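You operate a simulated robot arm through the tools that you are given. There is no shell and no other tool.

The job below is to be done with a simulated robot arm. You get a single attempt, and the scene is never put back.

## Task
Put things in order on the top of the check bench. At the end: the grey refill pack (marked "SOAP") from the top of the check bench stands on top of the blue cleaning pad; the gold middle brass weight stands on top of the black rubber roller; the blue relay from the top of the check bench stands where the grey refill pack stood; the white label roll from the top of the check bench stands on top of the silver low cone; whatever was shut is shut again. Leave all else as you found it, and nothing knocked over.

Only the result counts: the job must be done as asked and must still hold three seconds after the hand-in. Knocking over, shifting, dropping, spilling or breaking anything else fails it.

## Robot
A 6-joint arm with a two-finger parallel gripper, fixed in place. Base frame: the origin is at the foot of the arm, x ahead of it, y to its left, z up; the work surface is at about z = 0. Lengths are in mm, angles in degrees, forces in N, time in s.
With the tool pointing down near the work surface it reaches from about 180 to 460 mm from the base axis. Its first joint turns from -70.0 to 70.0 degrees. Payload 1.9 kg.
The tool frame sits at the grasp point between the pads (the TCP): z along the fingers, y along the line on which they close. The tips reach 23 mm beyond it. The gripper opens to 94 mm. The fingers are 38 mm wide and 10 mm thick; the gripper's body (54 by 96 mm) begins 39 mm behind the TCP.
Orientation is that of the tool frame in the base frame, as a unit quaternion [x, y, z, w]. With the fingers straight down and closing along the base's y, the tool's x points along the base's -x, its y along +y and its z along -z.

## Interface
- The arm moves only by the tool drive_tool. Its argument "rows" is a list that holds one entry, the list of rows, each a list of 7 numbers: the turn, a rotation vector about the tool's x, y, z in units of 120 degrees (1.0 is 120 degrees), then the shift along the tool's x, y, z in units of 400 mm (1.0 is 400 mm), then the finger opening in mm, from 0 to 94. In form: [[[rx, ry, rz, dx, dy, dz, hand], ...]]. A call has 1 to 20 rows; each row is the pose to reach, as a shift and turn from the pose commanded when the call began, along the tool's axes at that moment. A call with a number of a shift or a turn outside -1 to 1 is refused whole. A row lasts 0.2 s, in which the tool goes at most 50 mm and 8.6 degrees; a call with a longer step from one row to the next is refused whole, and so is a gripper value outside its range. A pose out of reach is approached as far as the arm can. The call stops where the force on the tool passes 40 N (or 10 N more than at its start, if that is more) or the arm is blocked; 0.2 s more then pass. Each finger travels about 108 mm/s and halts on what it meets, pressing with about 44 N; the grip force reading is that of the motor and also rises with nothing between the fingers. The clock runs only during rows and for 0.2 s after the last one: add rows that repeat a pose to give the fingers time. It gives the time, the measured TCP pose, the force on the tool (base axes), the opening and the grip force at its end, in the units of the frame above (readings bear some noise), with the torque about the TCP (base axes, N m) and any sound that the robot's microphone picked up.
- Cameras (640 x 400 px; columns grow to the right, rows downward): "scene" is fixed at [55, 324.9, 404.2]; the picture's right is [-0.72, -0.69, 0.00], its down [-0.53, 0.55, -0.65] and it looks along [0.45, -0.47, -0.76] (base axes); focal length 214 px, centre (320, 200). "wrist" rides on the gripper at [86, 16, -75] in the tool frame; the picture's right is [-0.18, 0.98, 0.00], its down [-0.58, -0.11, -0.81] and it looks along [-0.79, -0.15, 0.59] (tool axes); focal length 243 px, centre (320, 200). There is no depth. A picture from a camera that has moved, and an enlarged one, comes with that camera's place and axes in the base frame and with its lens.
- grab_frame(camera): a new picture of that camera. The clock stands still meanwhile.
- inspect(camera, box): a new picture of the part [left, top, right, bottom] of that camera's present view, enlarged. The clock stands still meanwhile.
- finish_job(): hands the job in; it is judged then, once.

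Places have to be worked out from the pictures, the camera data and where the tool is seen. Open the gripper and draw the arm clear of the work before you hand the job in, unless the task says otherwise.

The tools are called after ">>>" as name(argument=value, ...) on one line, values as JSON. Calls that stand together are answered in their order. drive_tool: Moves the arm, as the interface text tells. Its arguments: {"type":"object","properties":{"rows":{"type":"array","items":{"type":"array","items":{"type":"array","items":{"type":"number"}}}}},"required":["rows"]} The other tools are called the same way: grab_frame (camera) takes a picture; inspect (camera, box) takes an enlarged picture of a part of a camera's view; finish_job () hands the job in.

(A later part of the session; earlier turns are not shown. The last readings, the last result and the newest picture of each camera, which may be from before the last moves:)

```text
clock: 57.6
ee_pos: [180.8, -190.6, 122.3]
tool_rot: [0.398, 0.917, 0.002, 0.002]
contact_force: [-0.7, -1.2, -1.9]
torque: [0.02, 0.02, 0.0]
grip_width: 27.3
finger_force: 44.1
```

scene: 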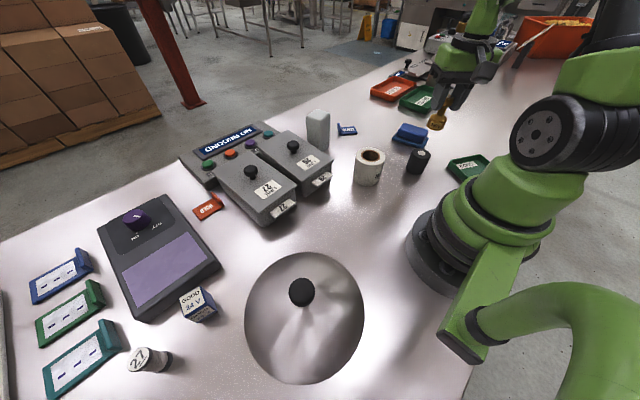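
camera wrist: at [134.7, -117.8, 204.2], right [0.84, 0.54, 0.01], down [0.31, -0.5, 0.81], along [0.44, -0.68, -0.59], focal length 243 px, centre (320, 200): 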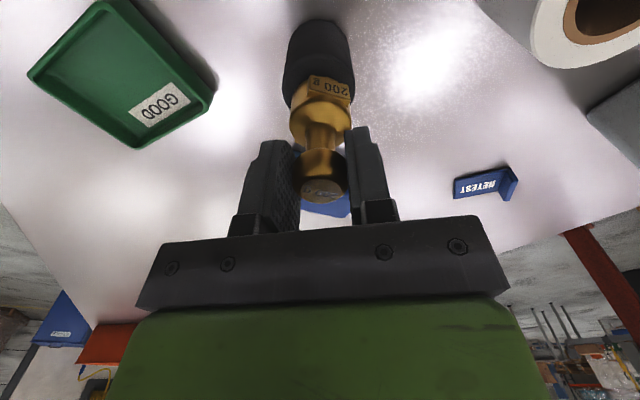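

>>> drive_tool(rows=[[[0, 0, 0, 0, 0, 0.0015, 18], [0, 0, 0, 0, 0, 0.003, 18], [0, 0, 0, 0, 0, 0.003, 18]]])

>>> inspect(camera="scene", box=[390, 110, 450, 180])

```text
clock: 58.4
ee_pos: [180.7, -190.4, 122.1]
tool_rot: [0.398, 0.918, 0.002, 0.003]
contact_force: [-2.9, -0.3, 12.3]
torque: [-0.15, 0.24, -0.01]
grip_width: 27.4
finger_force: 44.2
```

```text
5.71 times, centred on (420, 145) of scene
camera zoom: at [54.9, 324.9, 404.1], right [-0.72, -0.69, 0.0], down [-0.53, 0.55, -0.65], along [0.45, -0.47, -0.76], focal length 1226 px, centre (-251, 514)
```

zoom: 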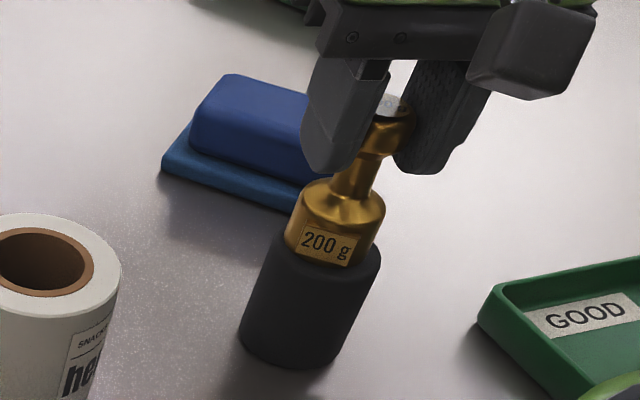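

Contact made (12 N). I ease off half a millimetre and open the gripper gradually.

>>> drive_tool(rows=[[[0, 0, 0, 0, 0, -0.001, 18], [0, 0, 0, 0, 0, -0.001, 18], [0, 0, 0, 0, 0, -0.001, 32], [0, 0, 0, 0, 0, -0.001, 45], [0, 0, 0, 0, 0, -0.001, 70], [0, 0, 0, 0, 0, -0.001, 94], [0, 0, 0, 0, 0, -0.001, 94]]])

>>> inspect(camera="scene", box=[390, 110, 450, 180])

>>> grab_frame(camera="wrist")

```text
clock: 60.0
ee_pos: [181.0, -190.4, 122.4]
tool_rot: [0.397, 0.918, 0.002, 0.002]
contact_force: [0.4, 0.6, 0.7]
torque: [0.01, -0.01, 0.01]
grip_width: 93.9
finger_force: 0.0
```

```text
5.71 times, centred on (420, 145) of scene
camera zoom: at [55.0, 324.9, 404.2], right [-0.72, -0.69, 0.0], down [-0.53, 0.55, -0.65], along [0.45, -0.47, -0.76], focal length 1226 px, centre (-251, 514)
```

zoom: 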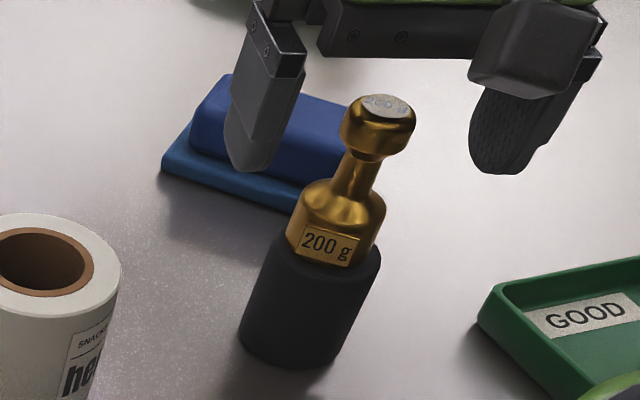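

```text
taken
camera wrist: at [134.1, -116.5, 197.7], right [0.84, 0.54, 0.01], down [0.31, -0.5, 0.81], along [0.44, -0.68, -0.59], focal length 243 px, centre (320, 200)
```

wrist: 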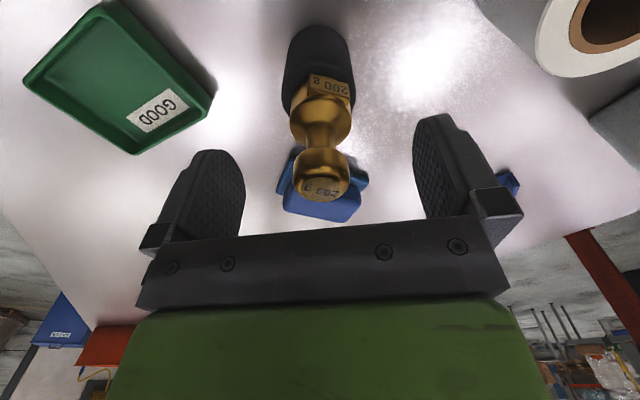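

The weight stands centred on the roller. I rise straight up and then move outward to look at the blue pad from above.

>>> drive_tool(rows=[[[0, 0, 0, 0, 0, -0.1, 94], [0, 0, 0, 0, 0, -0.2, 94], [0, 0, 0, 0, 0, -0.3, 94], [0, 0, 0, -0.1, 0, -0.3, 94], [0, 0, 0, -0.2, 0, -0.3, 94], [0, 0, 0, -0.28, 0, -0.3, 94], [0, 0, 0, -0.28, 0, -0.3, 94]]])

>>> grab_frame(camera="wrist")

>>> inspect(camera="wrist", box=[240, 0, 400, 130])

>>> inspect(camera="scene", box=[370, 100, 450, 190])

```text
clock: 61.6
ee_pos: [257.1, -273.2, 244.1]
tool_rot: [0.398, 0.917, 0.001, 0.001]
contact_force: [0.3, 0.2, -0.6]
torque: [-0.01, 0.01, 0.01]
grip_width: 93.7
finger_force: 0.1
```

```text
taken
camera wrist: at [210.3, -199.4, 320.1], right [0.84, 0.54, 0.01], down [0.31, -0.5, 0.81], along [0.44, -0.68, -0.59], focal length 243 px, centre (320, 200)
```

wrist: 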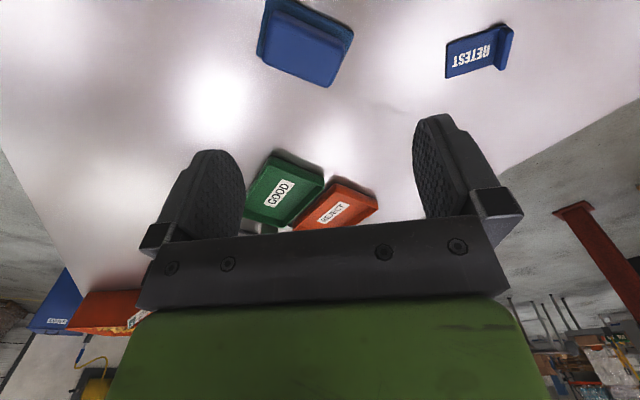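

```text
3.08 times, centred on (320, 65) of wrist
camera zoom: at [210.3, -199.4, 320.1], right [0.84, 0.54, 0.01], down [0.31, -0.5, 0.81], along [0.44, -0.68, -0.59], focal length 746 px, centre (320, 615)
```

zoom: 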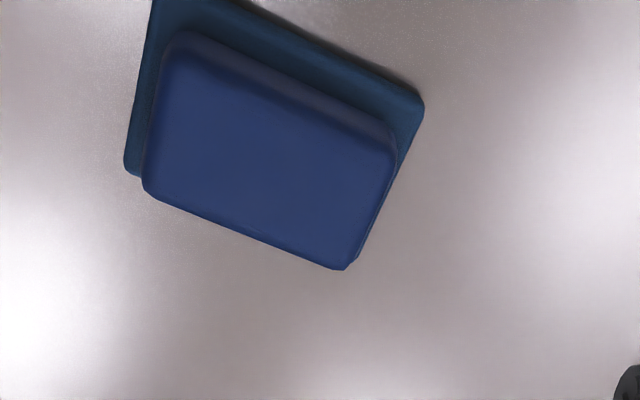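

```text
4.44 times, centred on (410, 145) of scene
camera zoom: at [55.0, 324.9, 404.2], right [-0.72, -0.69, 0.0], down [-0.53, 0.55, -0.65], along [0.45, -0.47, -0.76], focal length 953 px, centre (-80, 444)
```

zoom: 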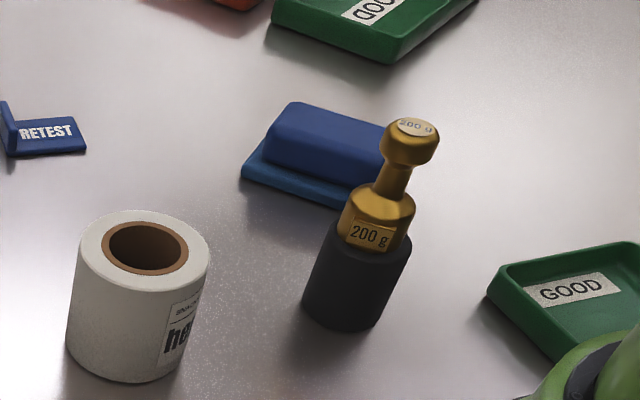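

The pad's top face is about 79×44 mm, centred near (261,−310), z≈38, with its long side turned ~13° from x. Next I move over toward the grey pack to measure it.

>>> drive_tool(rows=[[[0, 0, -0.0533, -0.006, 0.1059, 0, 94], [0, 0, -0.1067, -0.0005, 0.2132, 0, 94], [0, 0, -0.16, 0.0173, 0.3207, 0, 94], [0, 0, -0.2133, 0.0475, 0.4267, 0, 94], [0, 0, -0.2667, 0.09, 0.53, 0, 94], [0, 0, -0.3183, 0.1423, 0.6261, 0, 94], [0, 0, -0.3183, 0.1423, 0.6261, 0, 94]]])

>>> grab_frame(camera="wrist")

>>> inspect(camera="wrist", box=[230, 20, 410, 180])

```text
clock: 63.2
ee_pos: [402.0, -59.4, 244.6]
tool_rot: [0.075, 0.997, 0.002, 0.003]
contact_force: [0.7, -0.2, 0.0]
torque: [0.02, -0.04, 0.02]
grip_width: 93.9
finger_force: 0.1
```

```text
taken
camera wrist: at [319.1, -30.4, 319.9], right [0.33, 0.94, 0.0], down [0.55, -0.2, 0.81], along [0.76, -0.26, -0.59], focal length 243 px, centre (320, 200)
```

wrist: 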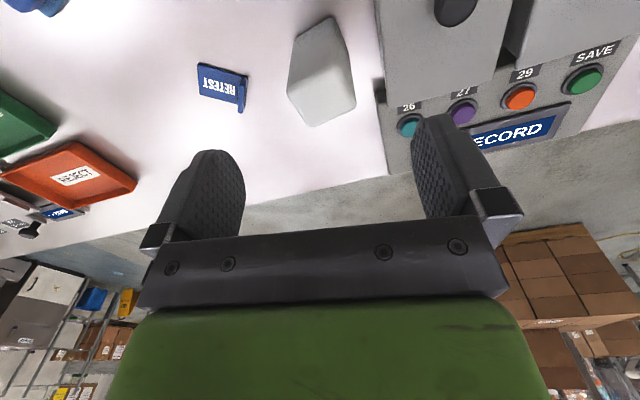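

```text
2.50 times, centred on (320, 100) of wrist
camera zoom: at [319.1, -30.4, 319.9], right [0.33, 0.94, 0.0], down [0.55, -0.2, 0.81], along [0.76, -0.26, -0.59], focal length 606 px, centre (320, 450)
```

zoom: 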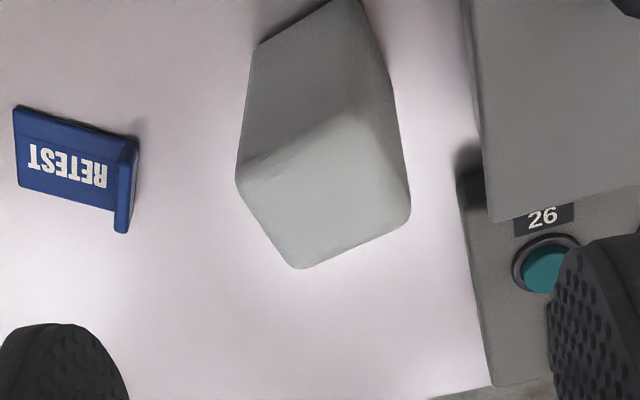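

The pack is roughly 48×44 mm, ~110 tall, centred near (440,−68), turned about +8°. I hover directly above it with matching yaw and a 70 mm opening to refine.

>>> drive_tool(rows=[[[0, 0, -0.0461, -0.0324, -0.0024, 0.037, 72], [0, 0, -0.0922, -0.0648, -0.0047, 0.074, 72], [0, 0, -0.1383, -0.0972, -0.0071, 0.1115, 72], [0, 0, -0.1383, -0.0972, -0.0071, 0.1115, 72]]])

>>> grab_frame(camera="wrist")

>>> inspect(camera="wrist", box=[230, 40, 410, 200])

>>> grab_frame(camera="scene")

```text
clock: 64.2
ee_pos: [439.0, -67.9, 201.1]
tool_rot: [-0.069, 0.998, 0.001, 0.002]
contact_force: [0.4, 0.2, -1.2]
torque: [0.03, 0.01, 0.03]
grip_width: 71.8
finger_force: 0.1
```

```text
taken
camera wrist: at [351.4, -64.1, 274.8], right [0.05, 1.0, 0.0], down [0.59, -0.03, 0.81], along [0.81, -0.04, -0.59], focal length 243 px, centre (320, 200)
```

wrist: 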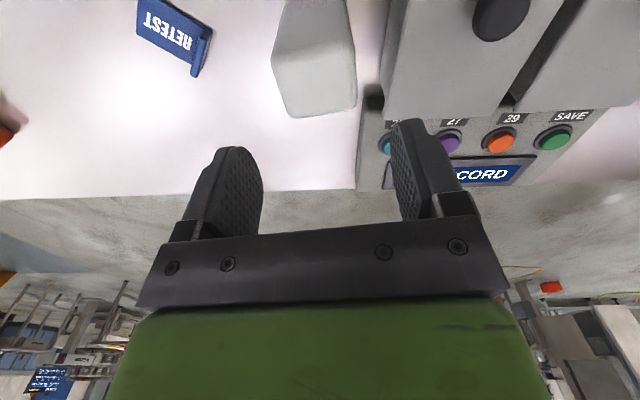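

```text
2.50 times, centred on (320, 120) of wrist
camera zoom: at [351.4, -64.1, 274.8], right [0.05, 1.0, 0.0], down [0.59, -0.03, 0.81], along [0.81, -0.04, -0.59], focal length 606 px, centre (320, 400)
```

zoom: 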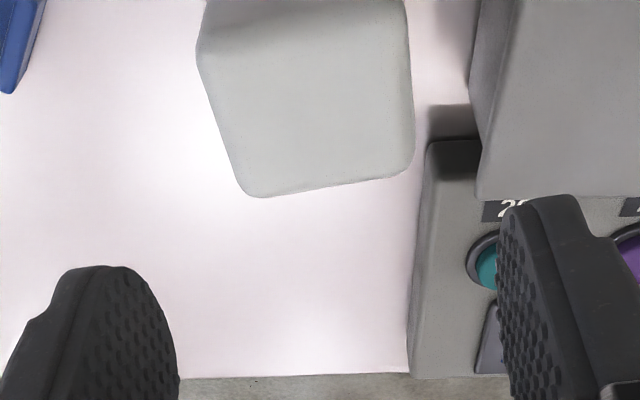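

```text
taken
```

scene: 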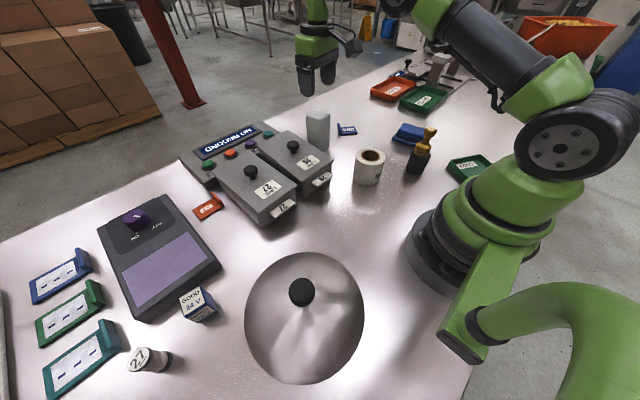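

The pack lies nearly under the TCP (about 2–4 mm further out, 1 mm to −y). I correct and descend partway so the tips straddle its top, then check clearance.

>>> drive_tool(rows=[[[0, 0, 0, -0.006, -0.0025, 0.07, 72], [0, 0, 0, -0.006, -0.0025, 0.14, 72], [0, 0, 0, -0.006, -0.0025, 0.2, 72], [0, 0, 0, -0.006, -0.0025, 0.2, 72]]])

>>> grab_frame(camera="wrist")

>>> inspect(camera="scene", box=[260, 60, 400, 190])

```text
clock: 65.2
ee_pos: [441.7, -69.3, 117.4]
tool_rot: [-0.07, 0.998, 0.001, 0.003]
contact_force: [-0.1, -0.5, 1.1]
torque: [0.02, -0.02, -0.02]
grip_width: 71.4
finger_force: 0.1
```

```text
taken
camera wrist: at [353.6, -65.6, 192.8], right [0.05, 1.0, 0.0], down [0.59, -0.03, 0.81], along [0.81, -0.04, -0.59], focal length 243 px, centre (320, 200)
```

wrist: 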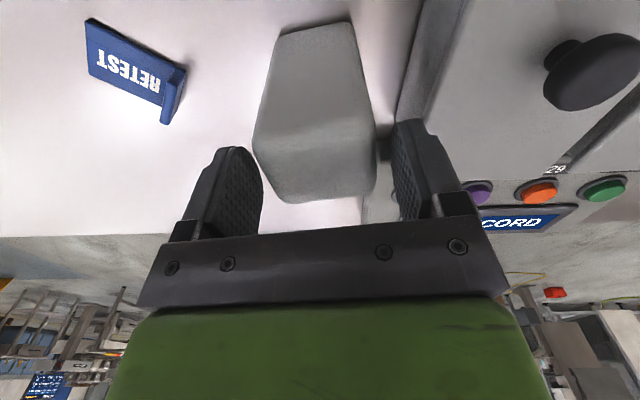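

```text
3.08 times, centred on (330, 125) of scene
camera zoom: at [55.0, 324.9, 404.2], right [-0.72, -0.69, 0.0], down [-0.53, 0.55, -0.65], along [0.45, -0.47, -0.76], focal length 660 px, centre (289, 431)
```

zoom: 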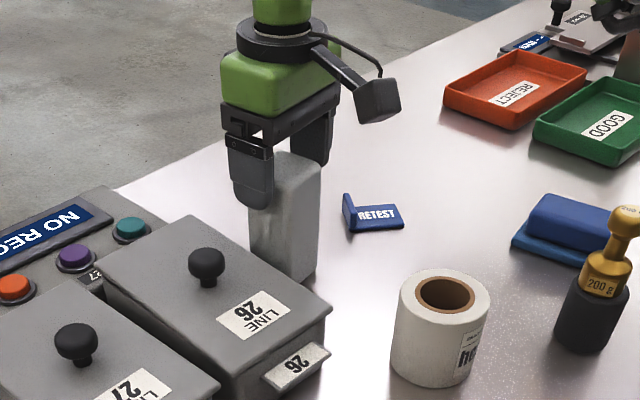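

The pack base is centred near (440.3,−69.7), height ~107, and is well between the fingers. I descend to z≈80 and close.

>>> drive_tool(rows=[[[0, 0, 0, 0, -0.001, 0.05, 72], [0, 0, 0, 0, -0.001, 0.0935, 72], [0, 0, 0, 0, -0.001, 0.0935, 72], [0, 0, 0, 0, -0.001, 0.0935, 60], [0, 0, 0, 0, -0.001, 0.0935, 52], [0, 0, 0, 0, -0.001, 0.0935, 46], [0, 0, 0, 0, -0.001, 0.0935, 40], [0, 0, 0, 0, -0.001, 0.0935, 40]]])

>>> grab_frame(camera="wrist")

```text
clock: 67.0
ee_pos: [440.3, -69.3, 81.2]
tool_rot: [-0.069, 0.998, 0.001, 0.003]
contact_force: [0.0, 0.4, 0.3]
torque: [-0.04, -0.03, 0.01]
grip_width: 56.0
finger_force: 44.2
```

```text
taken
camera wrist: at [353.7, -66.0, 156.7], right [0.05, 1.0, 0.0], down [0.59, -0.03, 0.81], along [0.81, -0.04, -0.59], focal length 243 px, centre (320, 200)
```

wrist: 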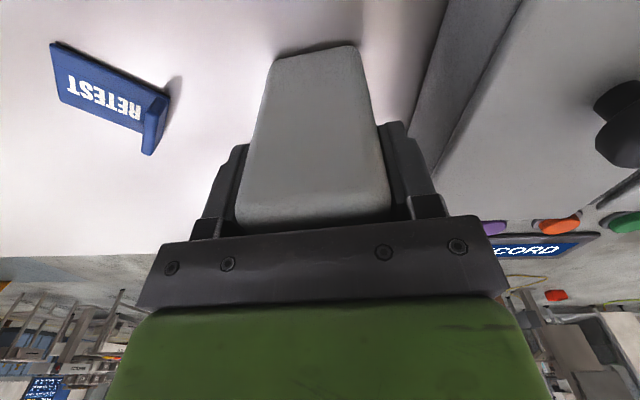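

The pack is gripped at 56 mm. I lift it 100 mm straight up, then carry it along an arc to above the pad while turning it to match the pad's long axis (yaw ≈ −77°).

>>> drive_tool(rows=[[[0, 0, 0, 0, 0, -0.02, 40], [0, 0, 0, 0, 0, -0.08, 40], [0, 0, 0, 0, 0, -0.16, 40], [0, 0, 0, 0, 0, -0.25, 40], [0, 0, 0.0645, 0.0318, -0.0655, -0.25, 40], [0, 0, 0.129, 0.0675, -0.128, -0.25, 40], [0, 0, 0.1934, 0.1068, -0.1873, -0.25, 40], [0, 0, 0.2579, 0.1498, -0.2438, -0.25, 40], [0, 0, 0.3224, 0.1955, -0.297, -0.25, 40], [0, 0, 0.3868, 0.245, -0.3463, -0.25, 40], [0, 0, 0.4513, 0.2968, -0.392, -0.25, 40], [0, 0, 0.5158, 0.351, -0.4338, -0.25, 40], [0, 0, 0.5803, 0.407, -0.4715, -0.25, 40], [0, 0, 0.6447, 0.4655, -0.5053, -0.25, 40], [0, 0, 0.7092, 0.5255, -0.5345, -0.25, 40], [0, 0, 0.7092, 0.5255, -0.5345, -0.25, 40]]])

>>> grab_frame(camera="wrist")

>>> grab_frame(camera="scene")

```text
clock: 70.4
ee_pos: [263.7, -311.3, 180.8]
tool_rot: [0.625, 0.781, 0.003, 0.0]
contact_force: [-0.1, -1.0, -2.5]
torque: [0.01, 0.02, 0.0]
grip_width: 55.8
finger_force: 43.7
```

```text
taken
camera wrist: at [261.5, -224.1, 256.0], right [1.0, 0.04, 0.01], down [0.02, -0.59, 0.8], along [0.03, -0.8, -0.59], focal length 243 px, centre (320, 200)
```

wrist: 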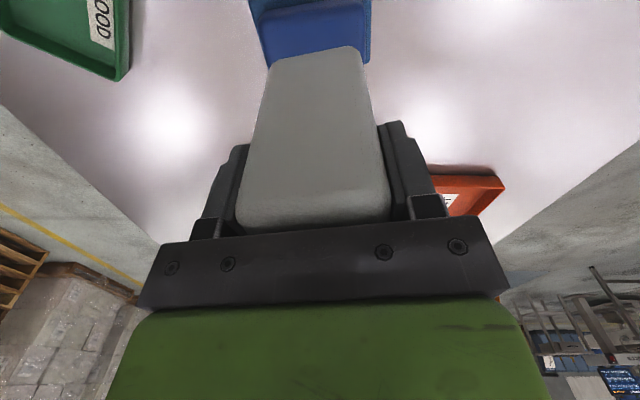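

```text
taken
```

scene: 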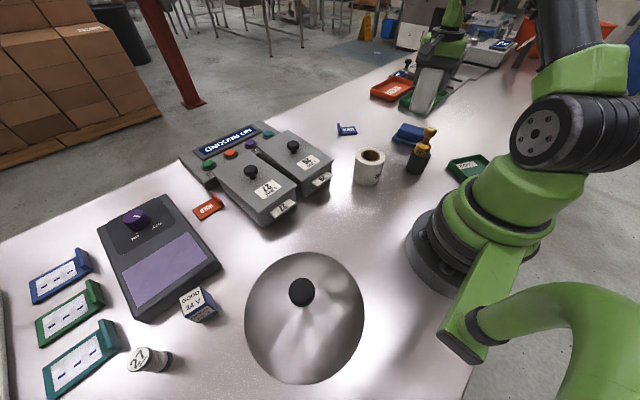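

The pack hangs above the pad. I zoom in on both views to check the alignment and look for the SOAP marking.

>>> inspect(camera="wrist", box=[220, 0, 420, 130])

>>> inspect(camera="scene", box=[370, 40, 470, 180])

```text
3.08 times, centred on (320, 65) of wrist
camera zoom: at [261.5, -224.1, 256.0], right [1.0, 0.04, 0.01], down [0.02, -0.59, 0.8], along [0.03, -0.8, -0.59], focal length 746 px, centre (320, 615)
```

zoom: 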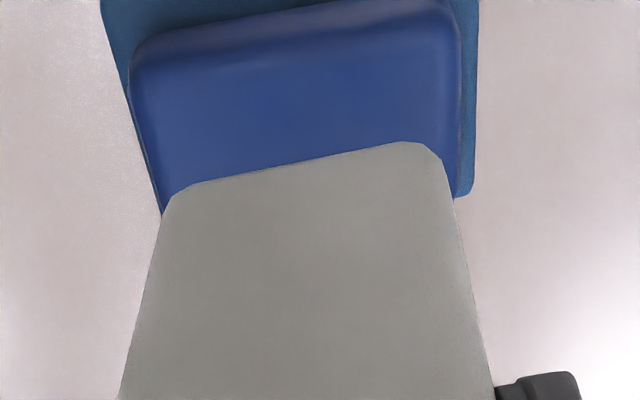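

```text
2.86 times, centred on (420, 110) of scene
camera zoom: at [55.0, 324.9, 404.2], right [-0.72, -0.69, 0.0], down [-0.53, 0.55, -0.65], along [0.45, -0.47, -0.76], focal length 613 px, centre (34, 457)
```

zoom: 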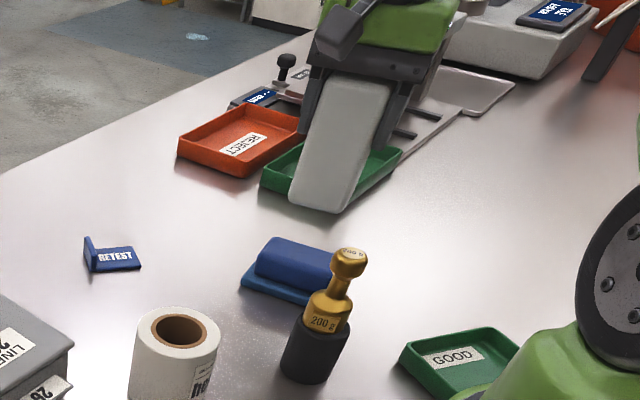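

Pack and pad are nearly parallel; the pad centre appears ~(261,−308.5). I shift by about (−3.5,+2) mm and lower to ~5 mm above the pad.

>>> drive_tool(rows=[[[0, 0, 0, 0.0068, -0.0074, 0.02, 40], [0, 0, 0, 0.0068, -0.0074, 0.08, 40], [0, 0, 0, 0.0068, -0.0074, 0.12, 40], [0, 0, 0, 0.0068, -0.0074, 0.14, 40], [0, 0, 0, 0.0068, -0.0074, 0.14, 40]]])

>>> inspect(camera="wrist", box=[220, 0, 420, 130])

>>> inspect(camera="scene", box=[370, 40, 470, 180])

```text
clock: 71.6
ee_pos: [260.1, -308.7, 124.8]
tool_rot: [0.624, 0.782, 0.002, 0.001]
contact_force: [-0.1, -0.5, -1.9]
torque: [-0.05, 0.01, -0.02]
grip_width: 55.8
finger_force: 44.2
```

```text
3.08 times, centred on (320, 65) of wrist
camera zoom: at [257.9, -221.2, 199.4], right [1.0, 0.04, 0.01], down [0.02, -0.59, 0.81], along [0.03, -0.8, -0.59], focal length 746 px, centre (320, 615)
```

zoom: 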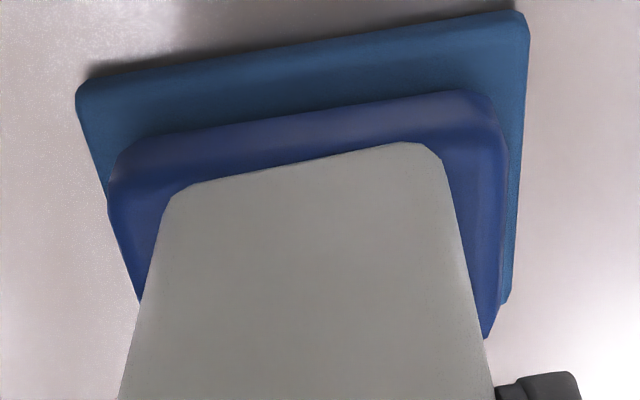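

```text
2.86 times, centred on (420, 110) of scene
camera zoom: at [55.0, 324.9, 404.2], right [-0.72, -0.69, 0.0], down [-0.53, 0.55, -0.65], along [0.45, -0.47, -0.76], focal length 613 px, centre (34, 457)
```

zoom: 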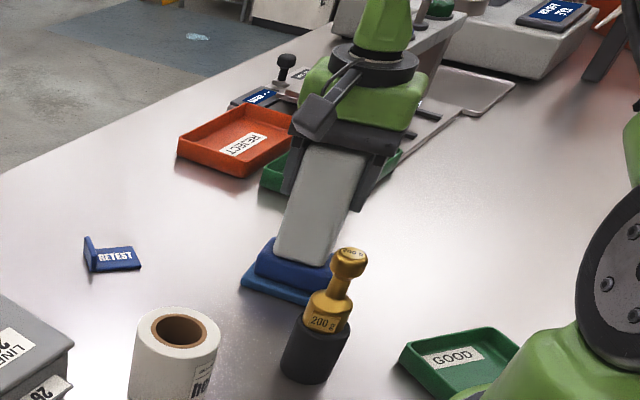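

The pack is centred on the pad within ~2 mm. I nudge 1.5 mm outward and lower in small steps toward contact.

>>> drive_tool(rows=[[[0, 0, 0, -0.0038, 0, 0.003, 40], [0, 0, 0, -0.0038, 0, 0.006, 40], [0, 0, 0, -0.0038, 0, 0.009, 40], [0, 0, 0, -0.0038, 0, 0.011, 40], [0, 0, 0, -0.0038, 0, 0.011, 40]]])

```text
clock: 72.6
ee_pos: [262.1, -311.5, 123.5]
tool_rot: [0.625, 0.781, 0.002, 0.004]
contact_force: [-2.3, 3.3, 8.8]
torque: [-0.09, 0.43, -0.08]
grip_width: 55.6
finger_force: 44.3
stopped in row 4: the force on the tool passed its limit at 42 N (the readings are from after the stop); the commanded pose is now the measured one
```

Contact with the pad registered. I check that the pack is upright before releasing.

>>> inspect(camera="wrist", box=[220, 0, 420, 130])

>>> inspect(camera="scene", box=[370, 60, 450, 180])

```text
3.08 times, centred on (320, 65) of wrist
camera zoom: at [258.5, -222.6, 198.6], right [1.0, 0.04, 0.01], down [0.01, -0.59, 0.81], along [0.03, -0.81, -0.59], focal length 746 px, centre (320, 615)
```

zoom: 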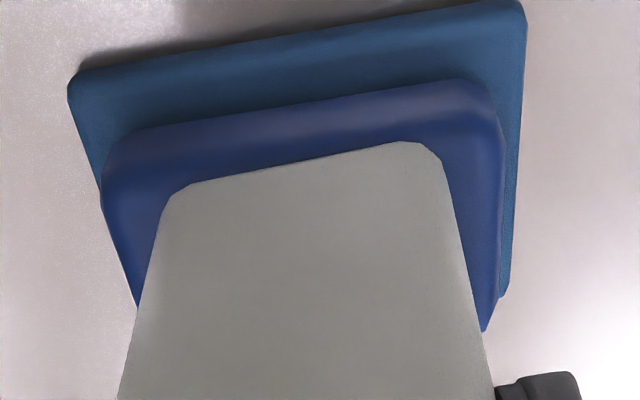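

```text
3.33 times, centred on (410, 120) of scene
camera zoom: at [54.9, 324.9, 404.1], right [-0.72, -0.69, 0.0], down [-0.53, 0.55, -0.65], along [0.45, -0.47, -0.76], focal length 715 px, centre (20, 467)
```

zoom: 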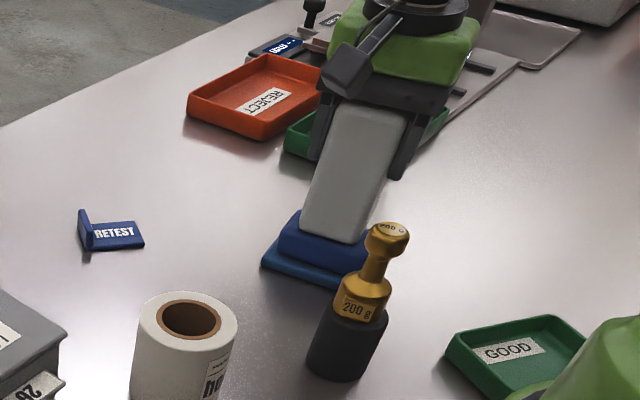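

It is upright on the pad. I open the gripper gradually.

>>> drive_tool(rows=[[[0, 0, 0, 0, 0, 0, 56], [0, 0, 0, 0, 0, 0, 62], [0, 0, 0, 0, 0, 0, 70], [0, 0, 0, 0, 0, 0, 80], [0, 0, 0, 0, 0, 0, 80]]])

>>> grab_frame(camera="wrist")

>>> inspect(camera="scene", box=[370, 60, 450, 180])

```text
clock: 73.8
ee_pos: [260.9, -310.3, 123.0]
tool_rot: [0.624, 0.781, 0.003, 0.003]
contact_force: [0.1, 0.5, 0.2]
torque: [-0.02, -0.01, 0.01]
grip_width: 79.8
finger_force: 0.0
```

```text
taken
camera wrist: at [258.4, -222.6, 198.2], right [1.0, 0.04, 0.01], down [0.01, -0.59, 0.81], along [0.03, -0.81, -0.59], focal length 243 px, centre (320, 200)
```

wrist: 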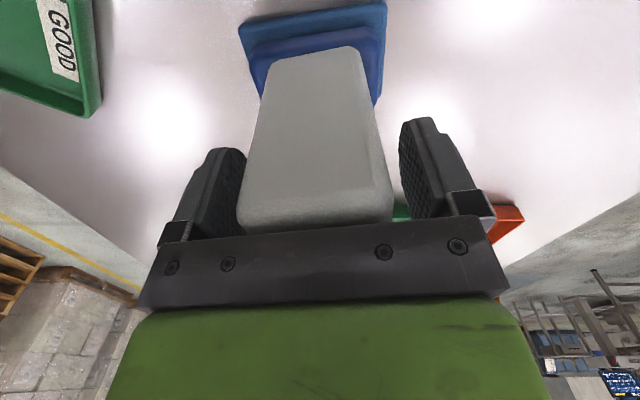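

```text
3.33 times, centred on (410, 120) of scene
camera zoom: at [55.0, 324.9, 404.2], right [-0.72, -0.69, 0.0], down [-0.53, 0.55, -0.65], along [0.45, -0.47, -0.76], focal length 715 px, centre (20, 467)
```

zoom: 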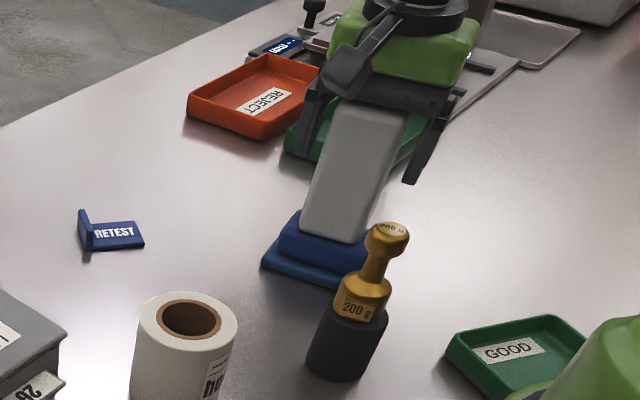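

The pack stands on the pad by itself. I rise straight up 120 mm and swing left toward the relay in two stages.

>>> drive_tool(rows=[[[0, 0, 0, 0, 0, -0.06, 80], [0, 0, 0, 0, 0, -0.15, 80], [0, 0, 0, 0, 0, -0.25, 80], [0, 0, 0, 0, 0, -0.3, 80], [0, 0, -0.0694, 0.071, 0.0931, -0.3, 80], [0, 0, -0.1388, 0.1506, 0.1767, -0.3, 80], [0, 0, -0.2082, 0.2382, 0.2497, -0.3, 80], [0, 0, -0.2776, 0.3325, 0.3112, -0.3, 80], [0, 0, -0.347, 0.432, 0.3605, -0.3, 80], [0, 0, -0.4164, 0.5351, 0.3976, -0.3, 80], [0, 0, -0.4858, 0.6372, 0.4339, -0.3, 80], [0, 0, -0.5552, 0.7427, 0.4582, -0.3, 80], [0, 0, -0.6246, 0.8504, 0.4702, -0.3, 80], [0, 0, -0.694, 0.9586, 0.4697, -0.3, 80], [0, 0, -0.694, 0.9586, 0.4697, -0.3, 80]]])

>>> grab_frame(camera="scene")

```text
clock: 77.0
ee_pos: [359.7, 106.7, 242.6]
tool_rot: [-0.053, 0.999, 0.0, 0.005]
contact_force: [0.7, 1.0, 0.3]
torque: [-0.01, 0.02, 0.0]
grip_width: 80.2
finger_force: 0.1
```

```text
taken
```

scene: 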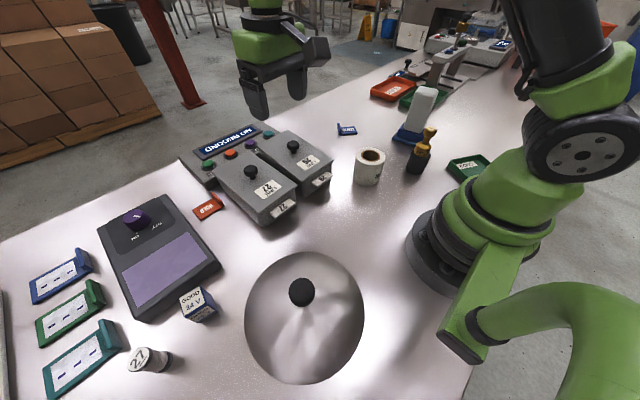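

The pack, weight and everything else stand as intended. I continue the swing toward the relay.

>>> drive_tool(rows=[[[0, 0, -0.0694, 0.026, 0.1044, 0, 80], [0, 0, -0.1388, 0.0635, 0.2056, 0, 80], [0, 0, -0.2082, 0.1114, 0.3005, 0, 80], [0, 0, -0.2776, 0.1707, 0.3906, 0, 80], [0, 0, -0.347, 0.2403, 0.4732, 0, 80], [0, 0, -0.4164, 0.3186, 0.5475, 0, 80], [0, 0, -0.4164, 0.3186, 0.5475, 0, 80]]])

>>> grab_frame(camera="wrist")

>>> inspect(camera="wrist", box=[250, 30, 400, 170])

>>> inspect(camera="scene", box=[140, 260, 260, 360])

```text
clock: 78.6
ee_pos: [208.1, 309.8, 242.6]
tool_rot: [-0.471, 0.882, -0.002, 0.003]
contact_force: [0.1, 0.3, -0.2]
torque: [0.01, 0.01, 0.02]
grip_width: 79.8
finger_force: 0.2
```

```text
taken
camera wrist: at [146.7, 246.8, 318.3], right [-0.71, 0.7, -0.01], down [0.41, 0.42, 0.81], along [0.57, 0.57, -0.59], focal length 243 px, centre (320, 200)
```

wrist: 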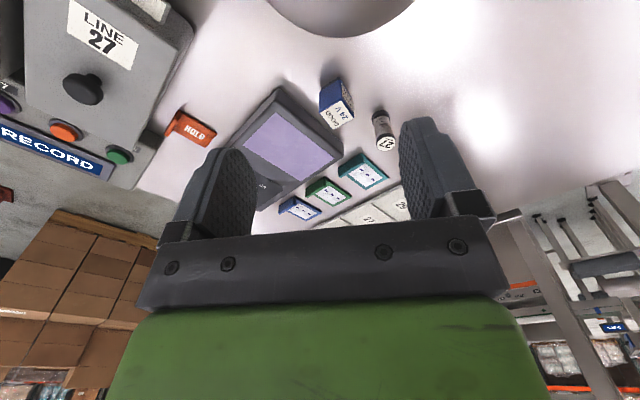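

```text
2.86 times, centred on (325, 100) of wrist
camera zoom: at [146.7, 246.8, 318.3], right [-0.71, 0.7, -0.01], down [0.41, 0.42, 0.81], along [0.57, 0.57, -0.59], focal length 693 px, centre (306, 486)
```

zoom: 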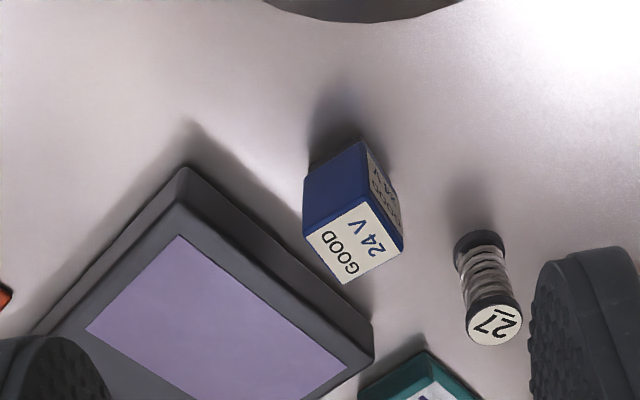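

```text
4.00 times, centred on (200, 310) of scene
camera zoom: at [54.9, 324.9, 404.2], right [-0.72, -0.69, 0.0], down [-0.53, 0.55, -0.65], along [0.45, -0.47, -0.76], focal length 858 px, centre (800, -240)
```

zoom: 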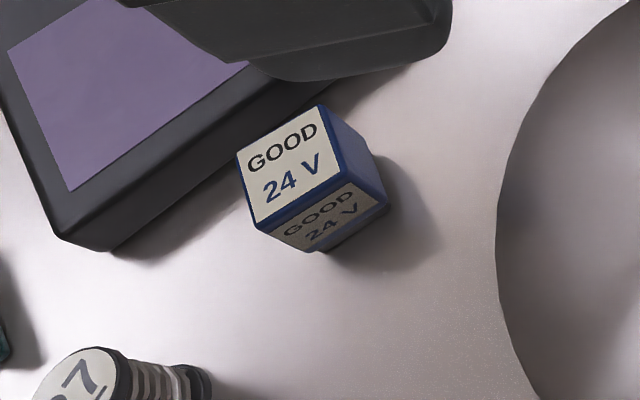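

The relay is a 32 mm square block ~46 mm tall, centred near (264,394), r≈474 — at the edge of reach, so I'll tilt the tool outward. First I turn the wrist so the fingers will close along the relay's faces (yaw ≈ 99°).

>>> drive_tool(rows=[[[0, 0, -0.06, 0, 0, 0, 60], [0, 0, -0.12, 0, 0, 0, 60], [0, 0, -0.18, 0, 0, 0, 60], [0, 0, -0.24, 0, 0, 0, 60], [0, 0, -0.3, 0, 0, 0, 60], [0, 0, -0.3583, 0, 0, 0, 60], [0, 0, -0.3583, 0, 0, 0, 60]]])

>>> grab_frame(camera="scene")

```text
clock: 80.2
ee_pos: [210.0, 309.3, 242.4]
tool_rot: [0.761, -0.649, 0.003, -0.003]
contact_force: [-0.8, 0.2, -0.2]
torque: [-0.01, 0.01, 0.02]
grip_width: 60.0
finger_force: 0.1
```

```text
taken
```

scene: 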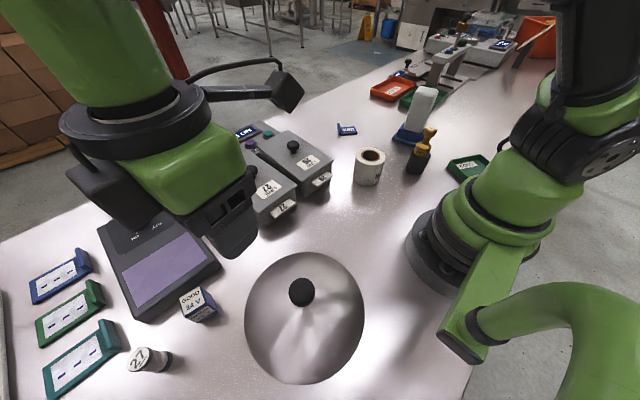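

Yaw is now 99°. I tilt the tool 12° outward while moving above the relay at z≈120 for a look.

>>> drive_tool(rows=[[[0, -0.025, 0, -0.0468, -0.0414, 0.06, 60], [0, -0.05, 0, -0.0935, -0.0828, 0.13, 60], [0, -0.075, 0, -0.1403, -0.1241, 0.21, 60], [0, -0.1, 0, -0.187, -0.1655, 0.305, 60], [0, -0.1, 0, -0.187, -0.1655, 0.305, 60]]])

>>> grab_frame(camera="wrist")

>>> grab_frame(camera="scene")

```text
clock: 81.4
ee_pos: [266.0, 392.9, 121.9]
tool_rot: [0.756, -0.646, -0.076, -0.071]
contact_force: [-0.7, -0.1, -0.2]
torque: [0.02, 0.01, 0.01]
grip_width: 60.1
finger_force: 0.1
```

```text
taken
camera wrist: at [265.9, 291.7, 177.9], right [-1.0, 0.02, 0.03], down [0.04, 0.41, 0.91], along [0.01, 0.91, -0.41], focal length 243 px, centre (320, 200)
```

wrist: 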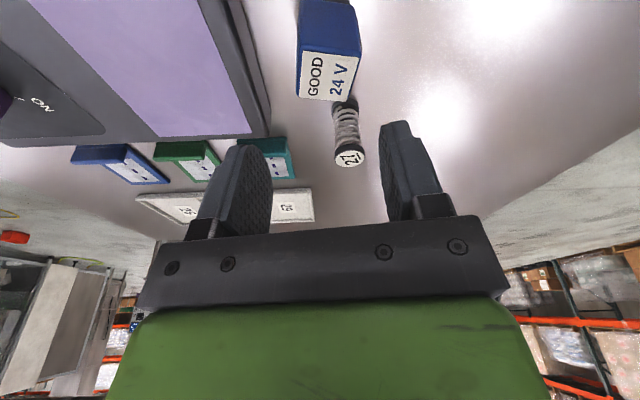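

```text
taken
```

scene: 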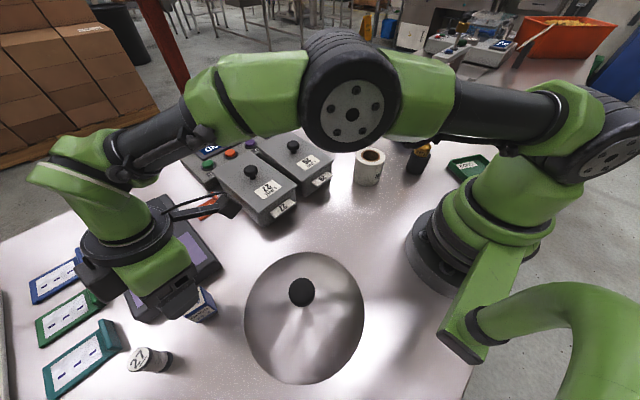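

The tilted pose is reached. I zoom on the relay to compute its position precisely from this view.

>>> inspect(camera="wrist", box=[260, 0, 400, 120])

```text
3.33 times, centred on (330, 60) of wrist
camera zoom: at [265.9, 291.7, 177.9], right [-1.0, 0.02, 0.03], down [0.04, 0.41, 0.91], along [0.01, 0.91, -0.41], focal length 809 px, centre (287, 667)
```

zoom: 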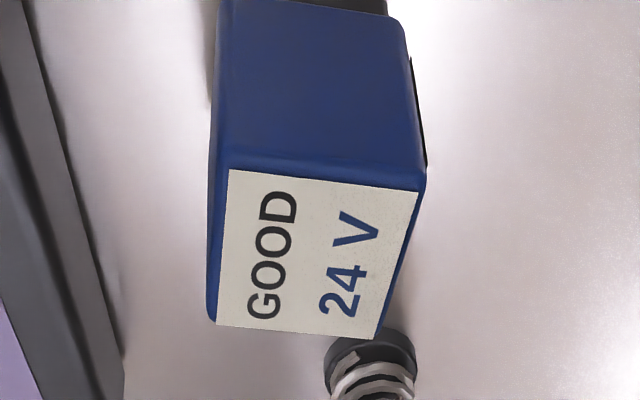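

Combining the views, the relay is centred at about (259.5,390.3), ~55 mm tall. I shift the tool there with a 50 mm opening and descend halfway to check clearance.

>>> drive_tool(rows=[[[0, 0, 0, 0.003, 0.0167, -0.0015, 50], [0, 0, 0, 0.014, 0.0167, 0.05, 50], [0, 0, 0, 0.0249, 0.0167, 0.102, 50], [0, 0, 0, 0.0249, 0.0167, 0.102, 50]]])

>>> grab_frame(camera="wrist")

>>> inspect(camera="scene", box=[100, 220, 260, 360])

```text
clock: 82.4
ee_pos: [259.9, 392.0, 78.3]
tool_rot: [0.757, -0.646, -0.076, -0.071]
contact_force: [0.3, 0.1, 0.1]
torque: [0.0, 0.02, 0.02]
grip_width: 49.9
finger_force: 0.0
```

```text
taken
camera wrist: at [259.7, 289.8, 135.0], right [-1.0, 0.02, 0.03], down [0.04, 0.41, 0.91], along [0.01, 0.91, -0.41], focal length 243 px, centre (320, 200)
```

wrist: 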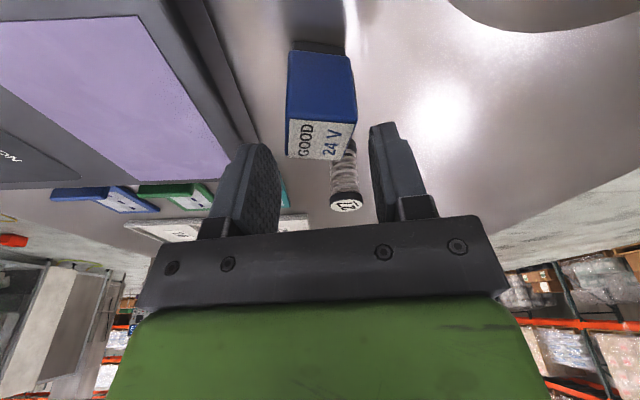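

```text
2.86 times, centred on (180, 290) of scene
camera zoom: at [55.0, 324.9, 404.2], right [-0.72, -0.69, 0.0], down [-0.53, 0.55, -0.65], along [0.45, -0.47, -0.76], focal length 613 px, centre (720, -57)
```

zoom: 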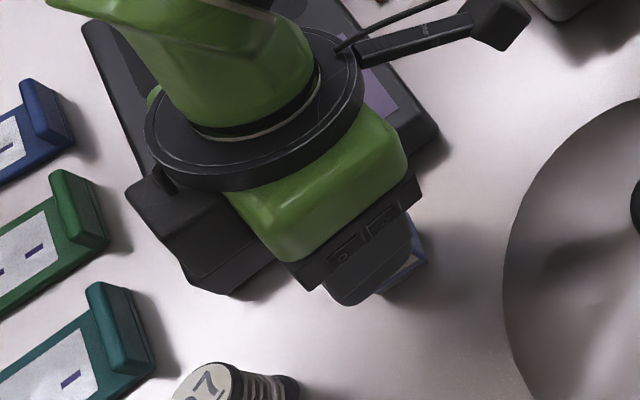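

The relay sits centred between the fingers. I descend the remaining 42 mm to z≈36 and close.

>>> drive_tool(rows=[[[0, 0, 0, 0.01, 0.0017, 0.04, 50], [0, 0, 0, 0.019, 0.0017, 0.075, 50], [0, 0, 0, 0.0257, 0.0017, 0.1018, 50], [0, 0, 0, 0.0257, 0.0017, 0.1018, 50]]])

>>> grab_frame(camera="wrist")

```text
clock: 83.4
ee_pos: [258.4, 388.2, 37.4]
tool_rot: [0.756, -0.646, -0.076, -0.071]
contact_force: [0.5, -0.1, 0.4]
torque: [0.01, 0.0, 0.02]
grip_width: 50.0
finger_force: 0.0
```

```text
taken
camera wrist: at [258.5, 287.5, 93.3], right [-1.0, 0.02, 0.03], down [0.04, 0.41, 0.91], along [0.01, 0.91, -0.41], focal length 243 px, centre (320, 200)
```

wrist: 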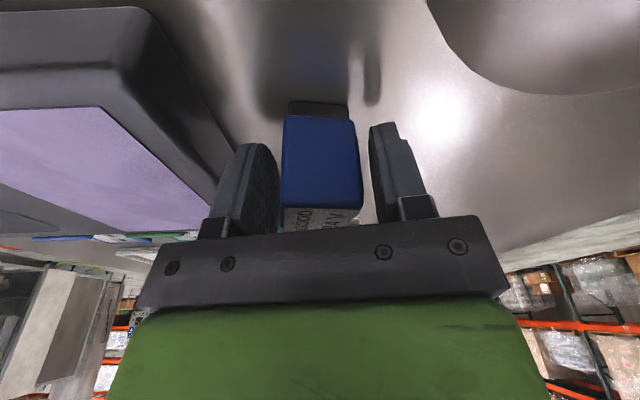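

The relay is between the pads. I close the gripper on it.

>>> drive_tool(rows=[[[0, 0, 0, 0, 0, 0, 42], [0, 0, 0, 0, 0, 0, 34], [0, 0, 0, 0, 0, 0, 26], [0, 0, 0, 0, 0, 0, 22], [0, 0, 0, 0, 0, 0, 22]]])

>>> grab_frame(camera="wrist")

```text
clock: 84.6
ee_pos: [259.3, 388.7, 37.6]
tool_rot: [0.756, -0.646, -0.076, -0.071]
contact_force: [0.2, -0.7, 0.8]
torque: [-0.01, 0.02, -0.01]
grip_width: 33.4
finger_force: 44.2
```

```text
taken
camera wrist: at [258.4, 287.5, 93.4], right [-1.0, 0.02, 0.03], down [0.04, 0.41, 0.91], along [0.01, 0.91, -0.41], focal length 243 px, centre (320, 200)
```

wrist: 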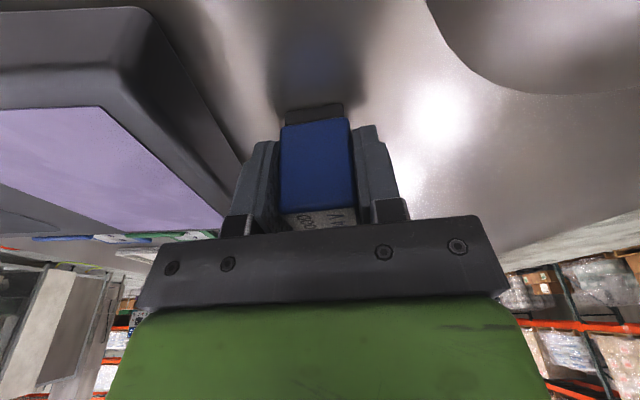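

The relay is gripped (33.4 mm). I lift it, draw it in, and carry it along an arc toward the pack's former place while turning it about the vertical, keeping the same tilt.

>>> drive_tool(rows=[[[0, 0, 0, -0.0104, 0, -0.0489, 22], [0, 0, 0, -0.0312, 0, -0.1467, 22], [0, 0, 0, -0.0305, 0.0204, -0.249, 22], [0, 0, 0, -0.028, 0.0424, -0.3518, 22], [0, 0, 0, -0.0222, 0.0628, -0.4297, 22], [0.0145, 0, 0.0682, 0.0563, -0.0143, -0.4465, 22], [0.029, 0, 0.1364, 0.1415, -0.0833, -0.4648, 22], [0.0435, 0, 0.2046, 0.2335, -0.143, -0.4842, 22], [0.058, 0, 0.2728, 0.331, -0.1925, -0.505, 22], [0.0725, 0, 0.341, 0.433, -0.2315, -0.5268, 22], [0.087, 0, 0.4092, 0.5385, -0.2593, -0.5493, 22], [0.1015, 0, 0.4774, 0.646, -0.2763, -0.5723, 22], [0.116, 0, 0.5456, 0.755, -0.2813, -0.5953, 22], [0.1305, 0, 0.6138, 0.8645, -0.2848, -0.6185, 22], [0.145, 0, 0.682, 0.9758, -0.279, -0.6423, 22], [0.145, 0, 0.682, 0.9758, -0.279, -0.6423, 22]]])

>>> grab_frame(camera="wrist")

>>> grab_frame(camera="scene")

```text
clock: 88.0
ee_pos: [433.8, -26.0, 210.2]
tool_rot: [-0.131, 0.985, 0.012, 0.109]
contact_force: [-0.4, 0.3, -0.7]
torque: [0.01, -0.02, 0.03]
grip_width: 33.4
finger_force: 43.6
```

```text
taken
camera wrist: at [334.0, -36.6, 263.7], right [-0.08, 1.0, 0.04], down [0.41, 0.0, 0.91], along [0.91, 0.09, -0.41], focal length 243 px, centre (320, 200)
```

wrist: 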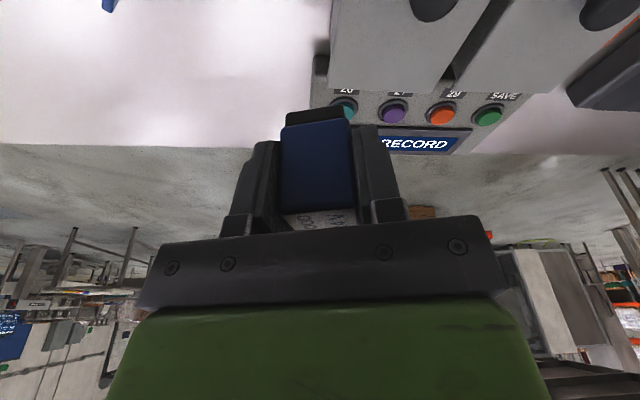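

```text
taken
```

scene: 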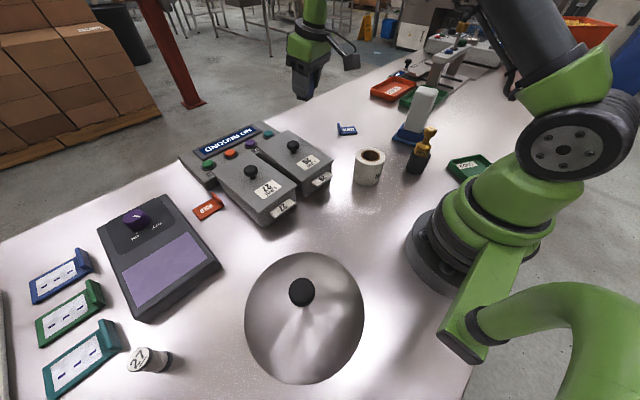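

The relay is carried with its top level and near its target. I finish the swing to above (440,−70) and lower to z≈130 for a check.

>>> drive_tool(rows=[[[0.0145, 0.0003, 0.065, 0.0165, -0.1091, -0.0031, 22], [0.0145, 0.0003, 0.065, 0.0383, -0.1086, 0.0943, 22], [0.0145, 0.0003, 0.065, 0.06, -0.1083, 0.1919, 22], [0.0145, 0.0003, 0.065, 0.06, -0.1083, 0.1919, 22]]])

>>> grab_frame(camera="wrist")

>>> inspect(camera="scene", box=[260, 60, 400, 190])

```text
clock: 89.0
ee_pos: [440.2, -69.3, 127.5]
tool_rot: [-0.063, 0.992, 0.006, 0.109]
contact_force: [-0.7, 0.7, -1.0]
torque: [0.0, 0.01, 0.03]
grip_width: 33.7
finger_force: 44.2
```

```text
taken
camera wrist: at [338.2, -65.0, 182.1], right [0.05, 1.0, 0.04], down [0.4, -0.06, 0.91], along [0.91, -0.03, -0.41], focal length 243 px, centre (320, 200)
```

wrist: 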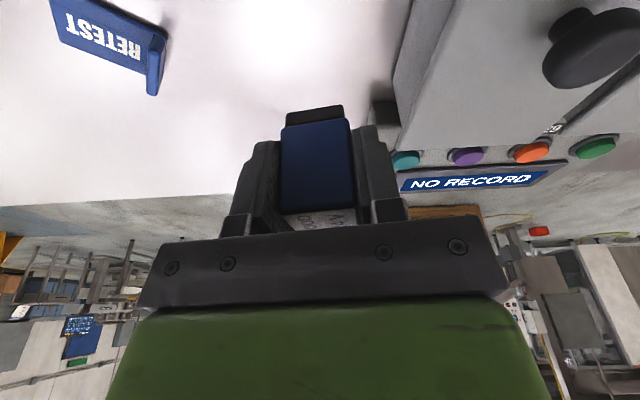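

```text
3.08 times, centred on (330, 125) of scene
camera zoom: at [55.0, 324.9, 404.2], right [-0.72, -0.69, 0.0], down [-0.53, 0.55, -0.65], along [0.45, -0.47, -0.76], focal length 660 px, centre (289, 431)
```

zoom: 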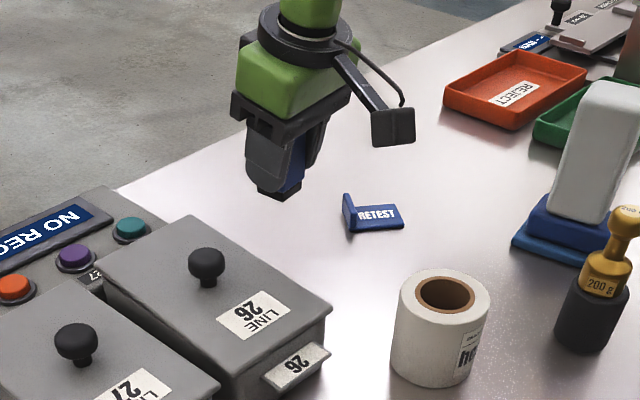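

Above the target with the relay level. I lower to about 4 mm above the bench.

>>> drive_tool(rows=[[[0, 0, 0, 0.0125, 0, 0.052, 22], [0, 0, 0, 0.025, 0, 0.104, 22], [0, 0, 0, 0.0376, 0, 0.156, 22], [0, 0, 0, 0.0501, 0, 0.2078, 22], [0, 0, 0, 0.0501, 0, 0.2078, 22]]])

>>> grab_frame(camera="wrist")

>>> inspect(camera="scene", box=[260, 60, 400, 190])

```text
clock: 90.2
ee_pos: [439.4, -66.8, 42.3]
tool_rot: [-0.064, 0.992, 0.006, 0.109]
contact_force: [-0.5, 1.0, -0.6]
torque: [0.04, 0.0, 0.02]
grip_width: 33.5
finger_force: 43.9
```

```text
taken
camera wrist: at [338.2, -62.9, 97.2], right [0.05, 1.0, 0.04], down [0.4, -0.06, 0.91], along [0.91, -0.03, -0.41], focal length 243 px, centre (320, 200)
```

wrist: 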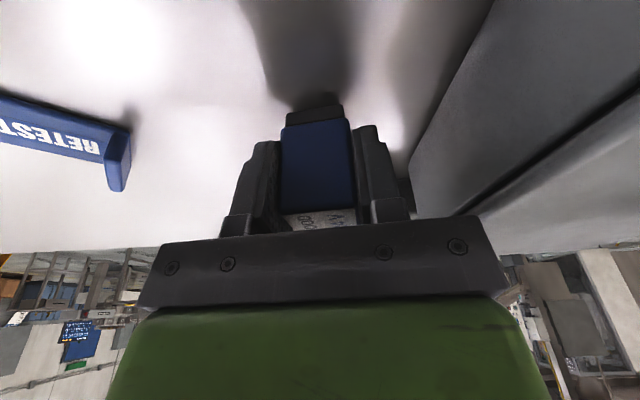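

```text
3.08 times, centred on (330, 125) of scene
camera zoom: at [55.0, 324.9, 404.2], right [-0.72, -0.69, 0.0], down [-0.53, 0.55, -0.65], along [0.45, -0.47, -0.76], focal length 660 px, centre (289, 431)
```

zoom: 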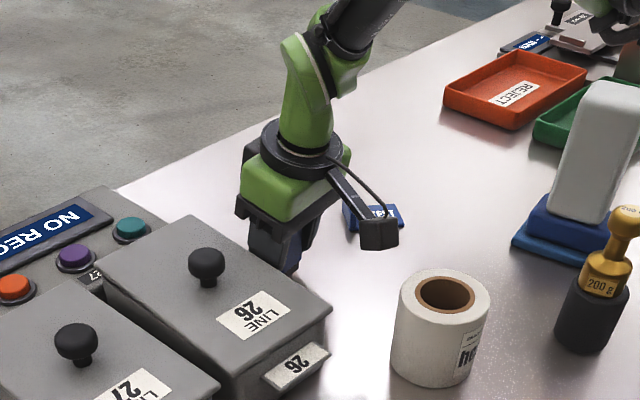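

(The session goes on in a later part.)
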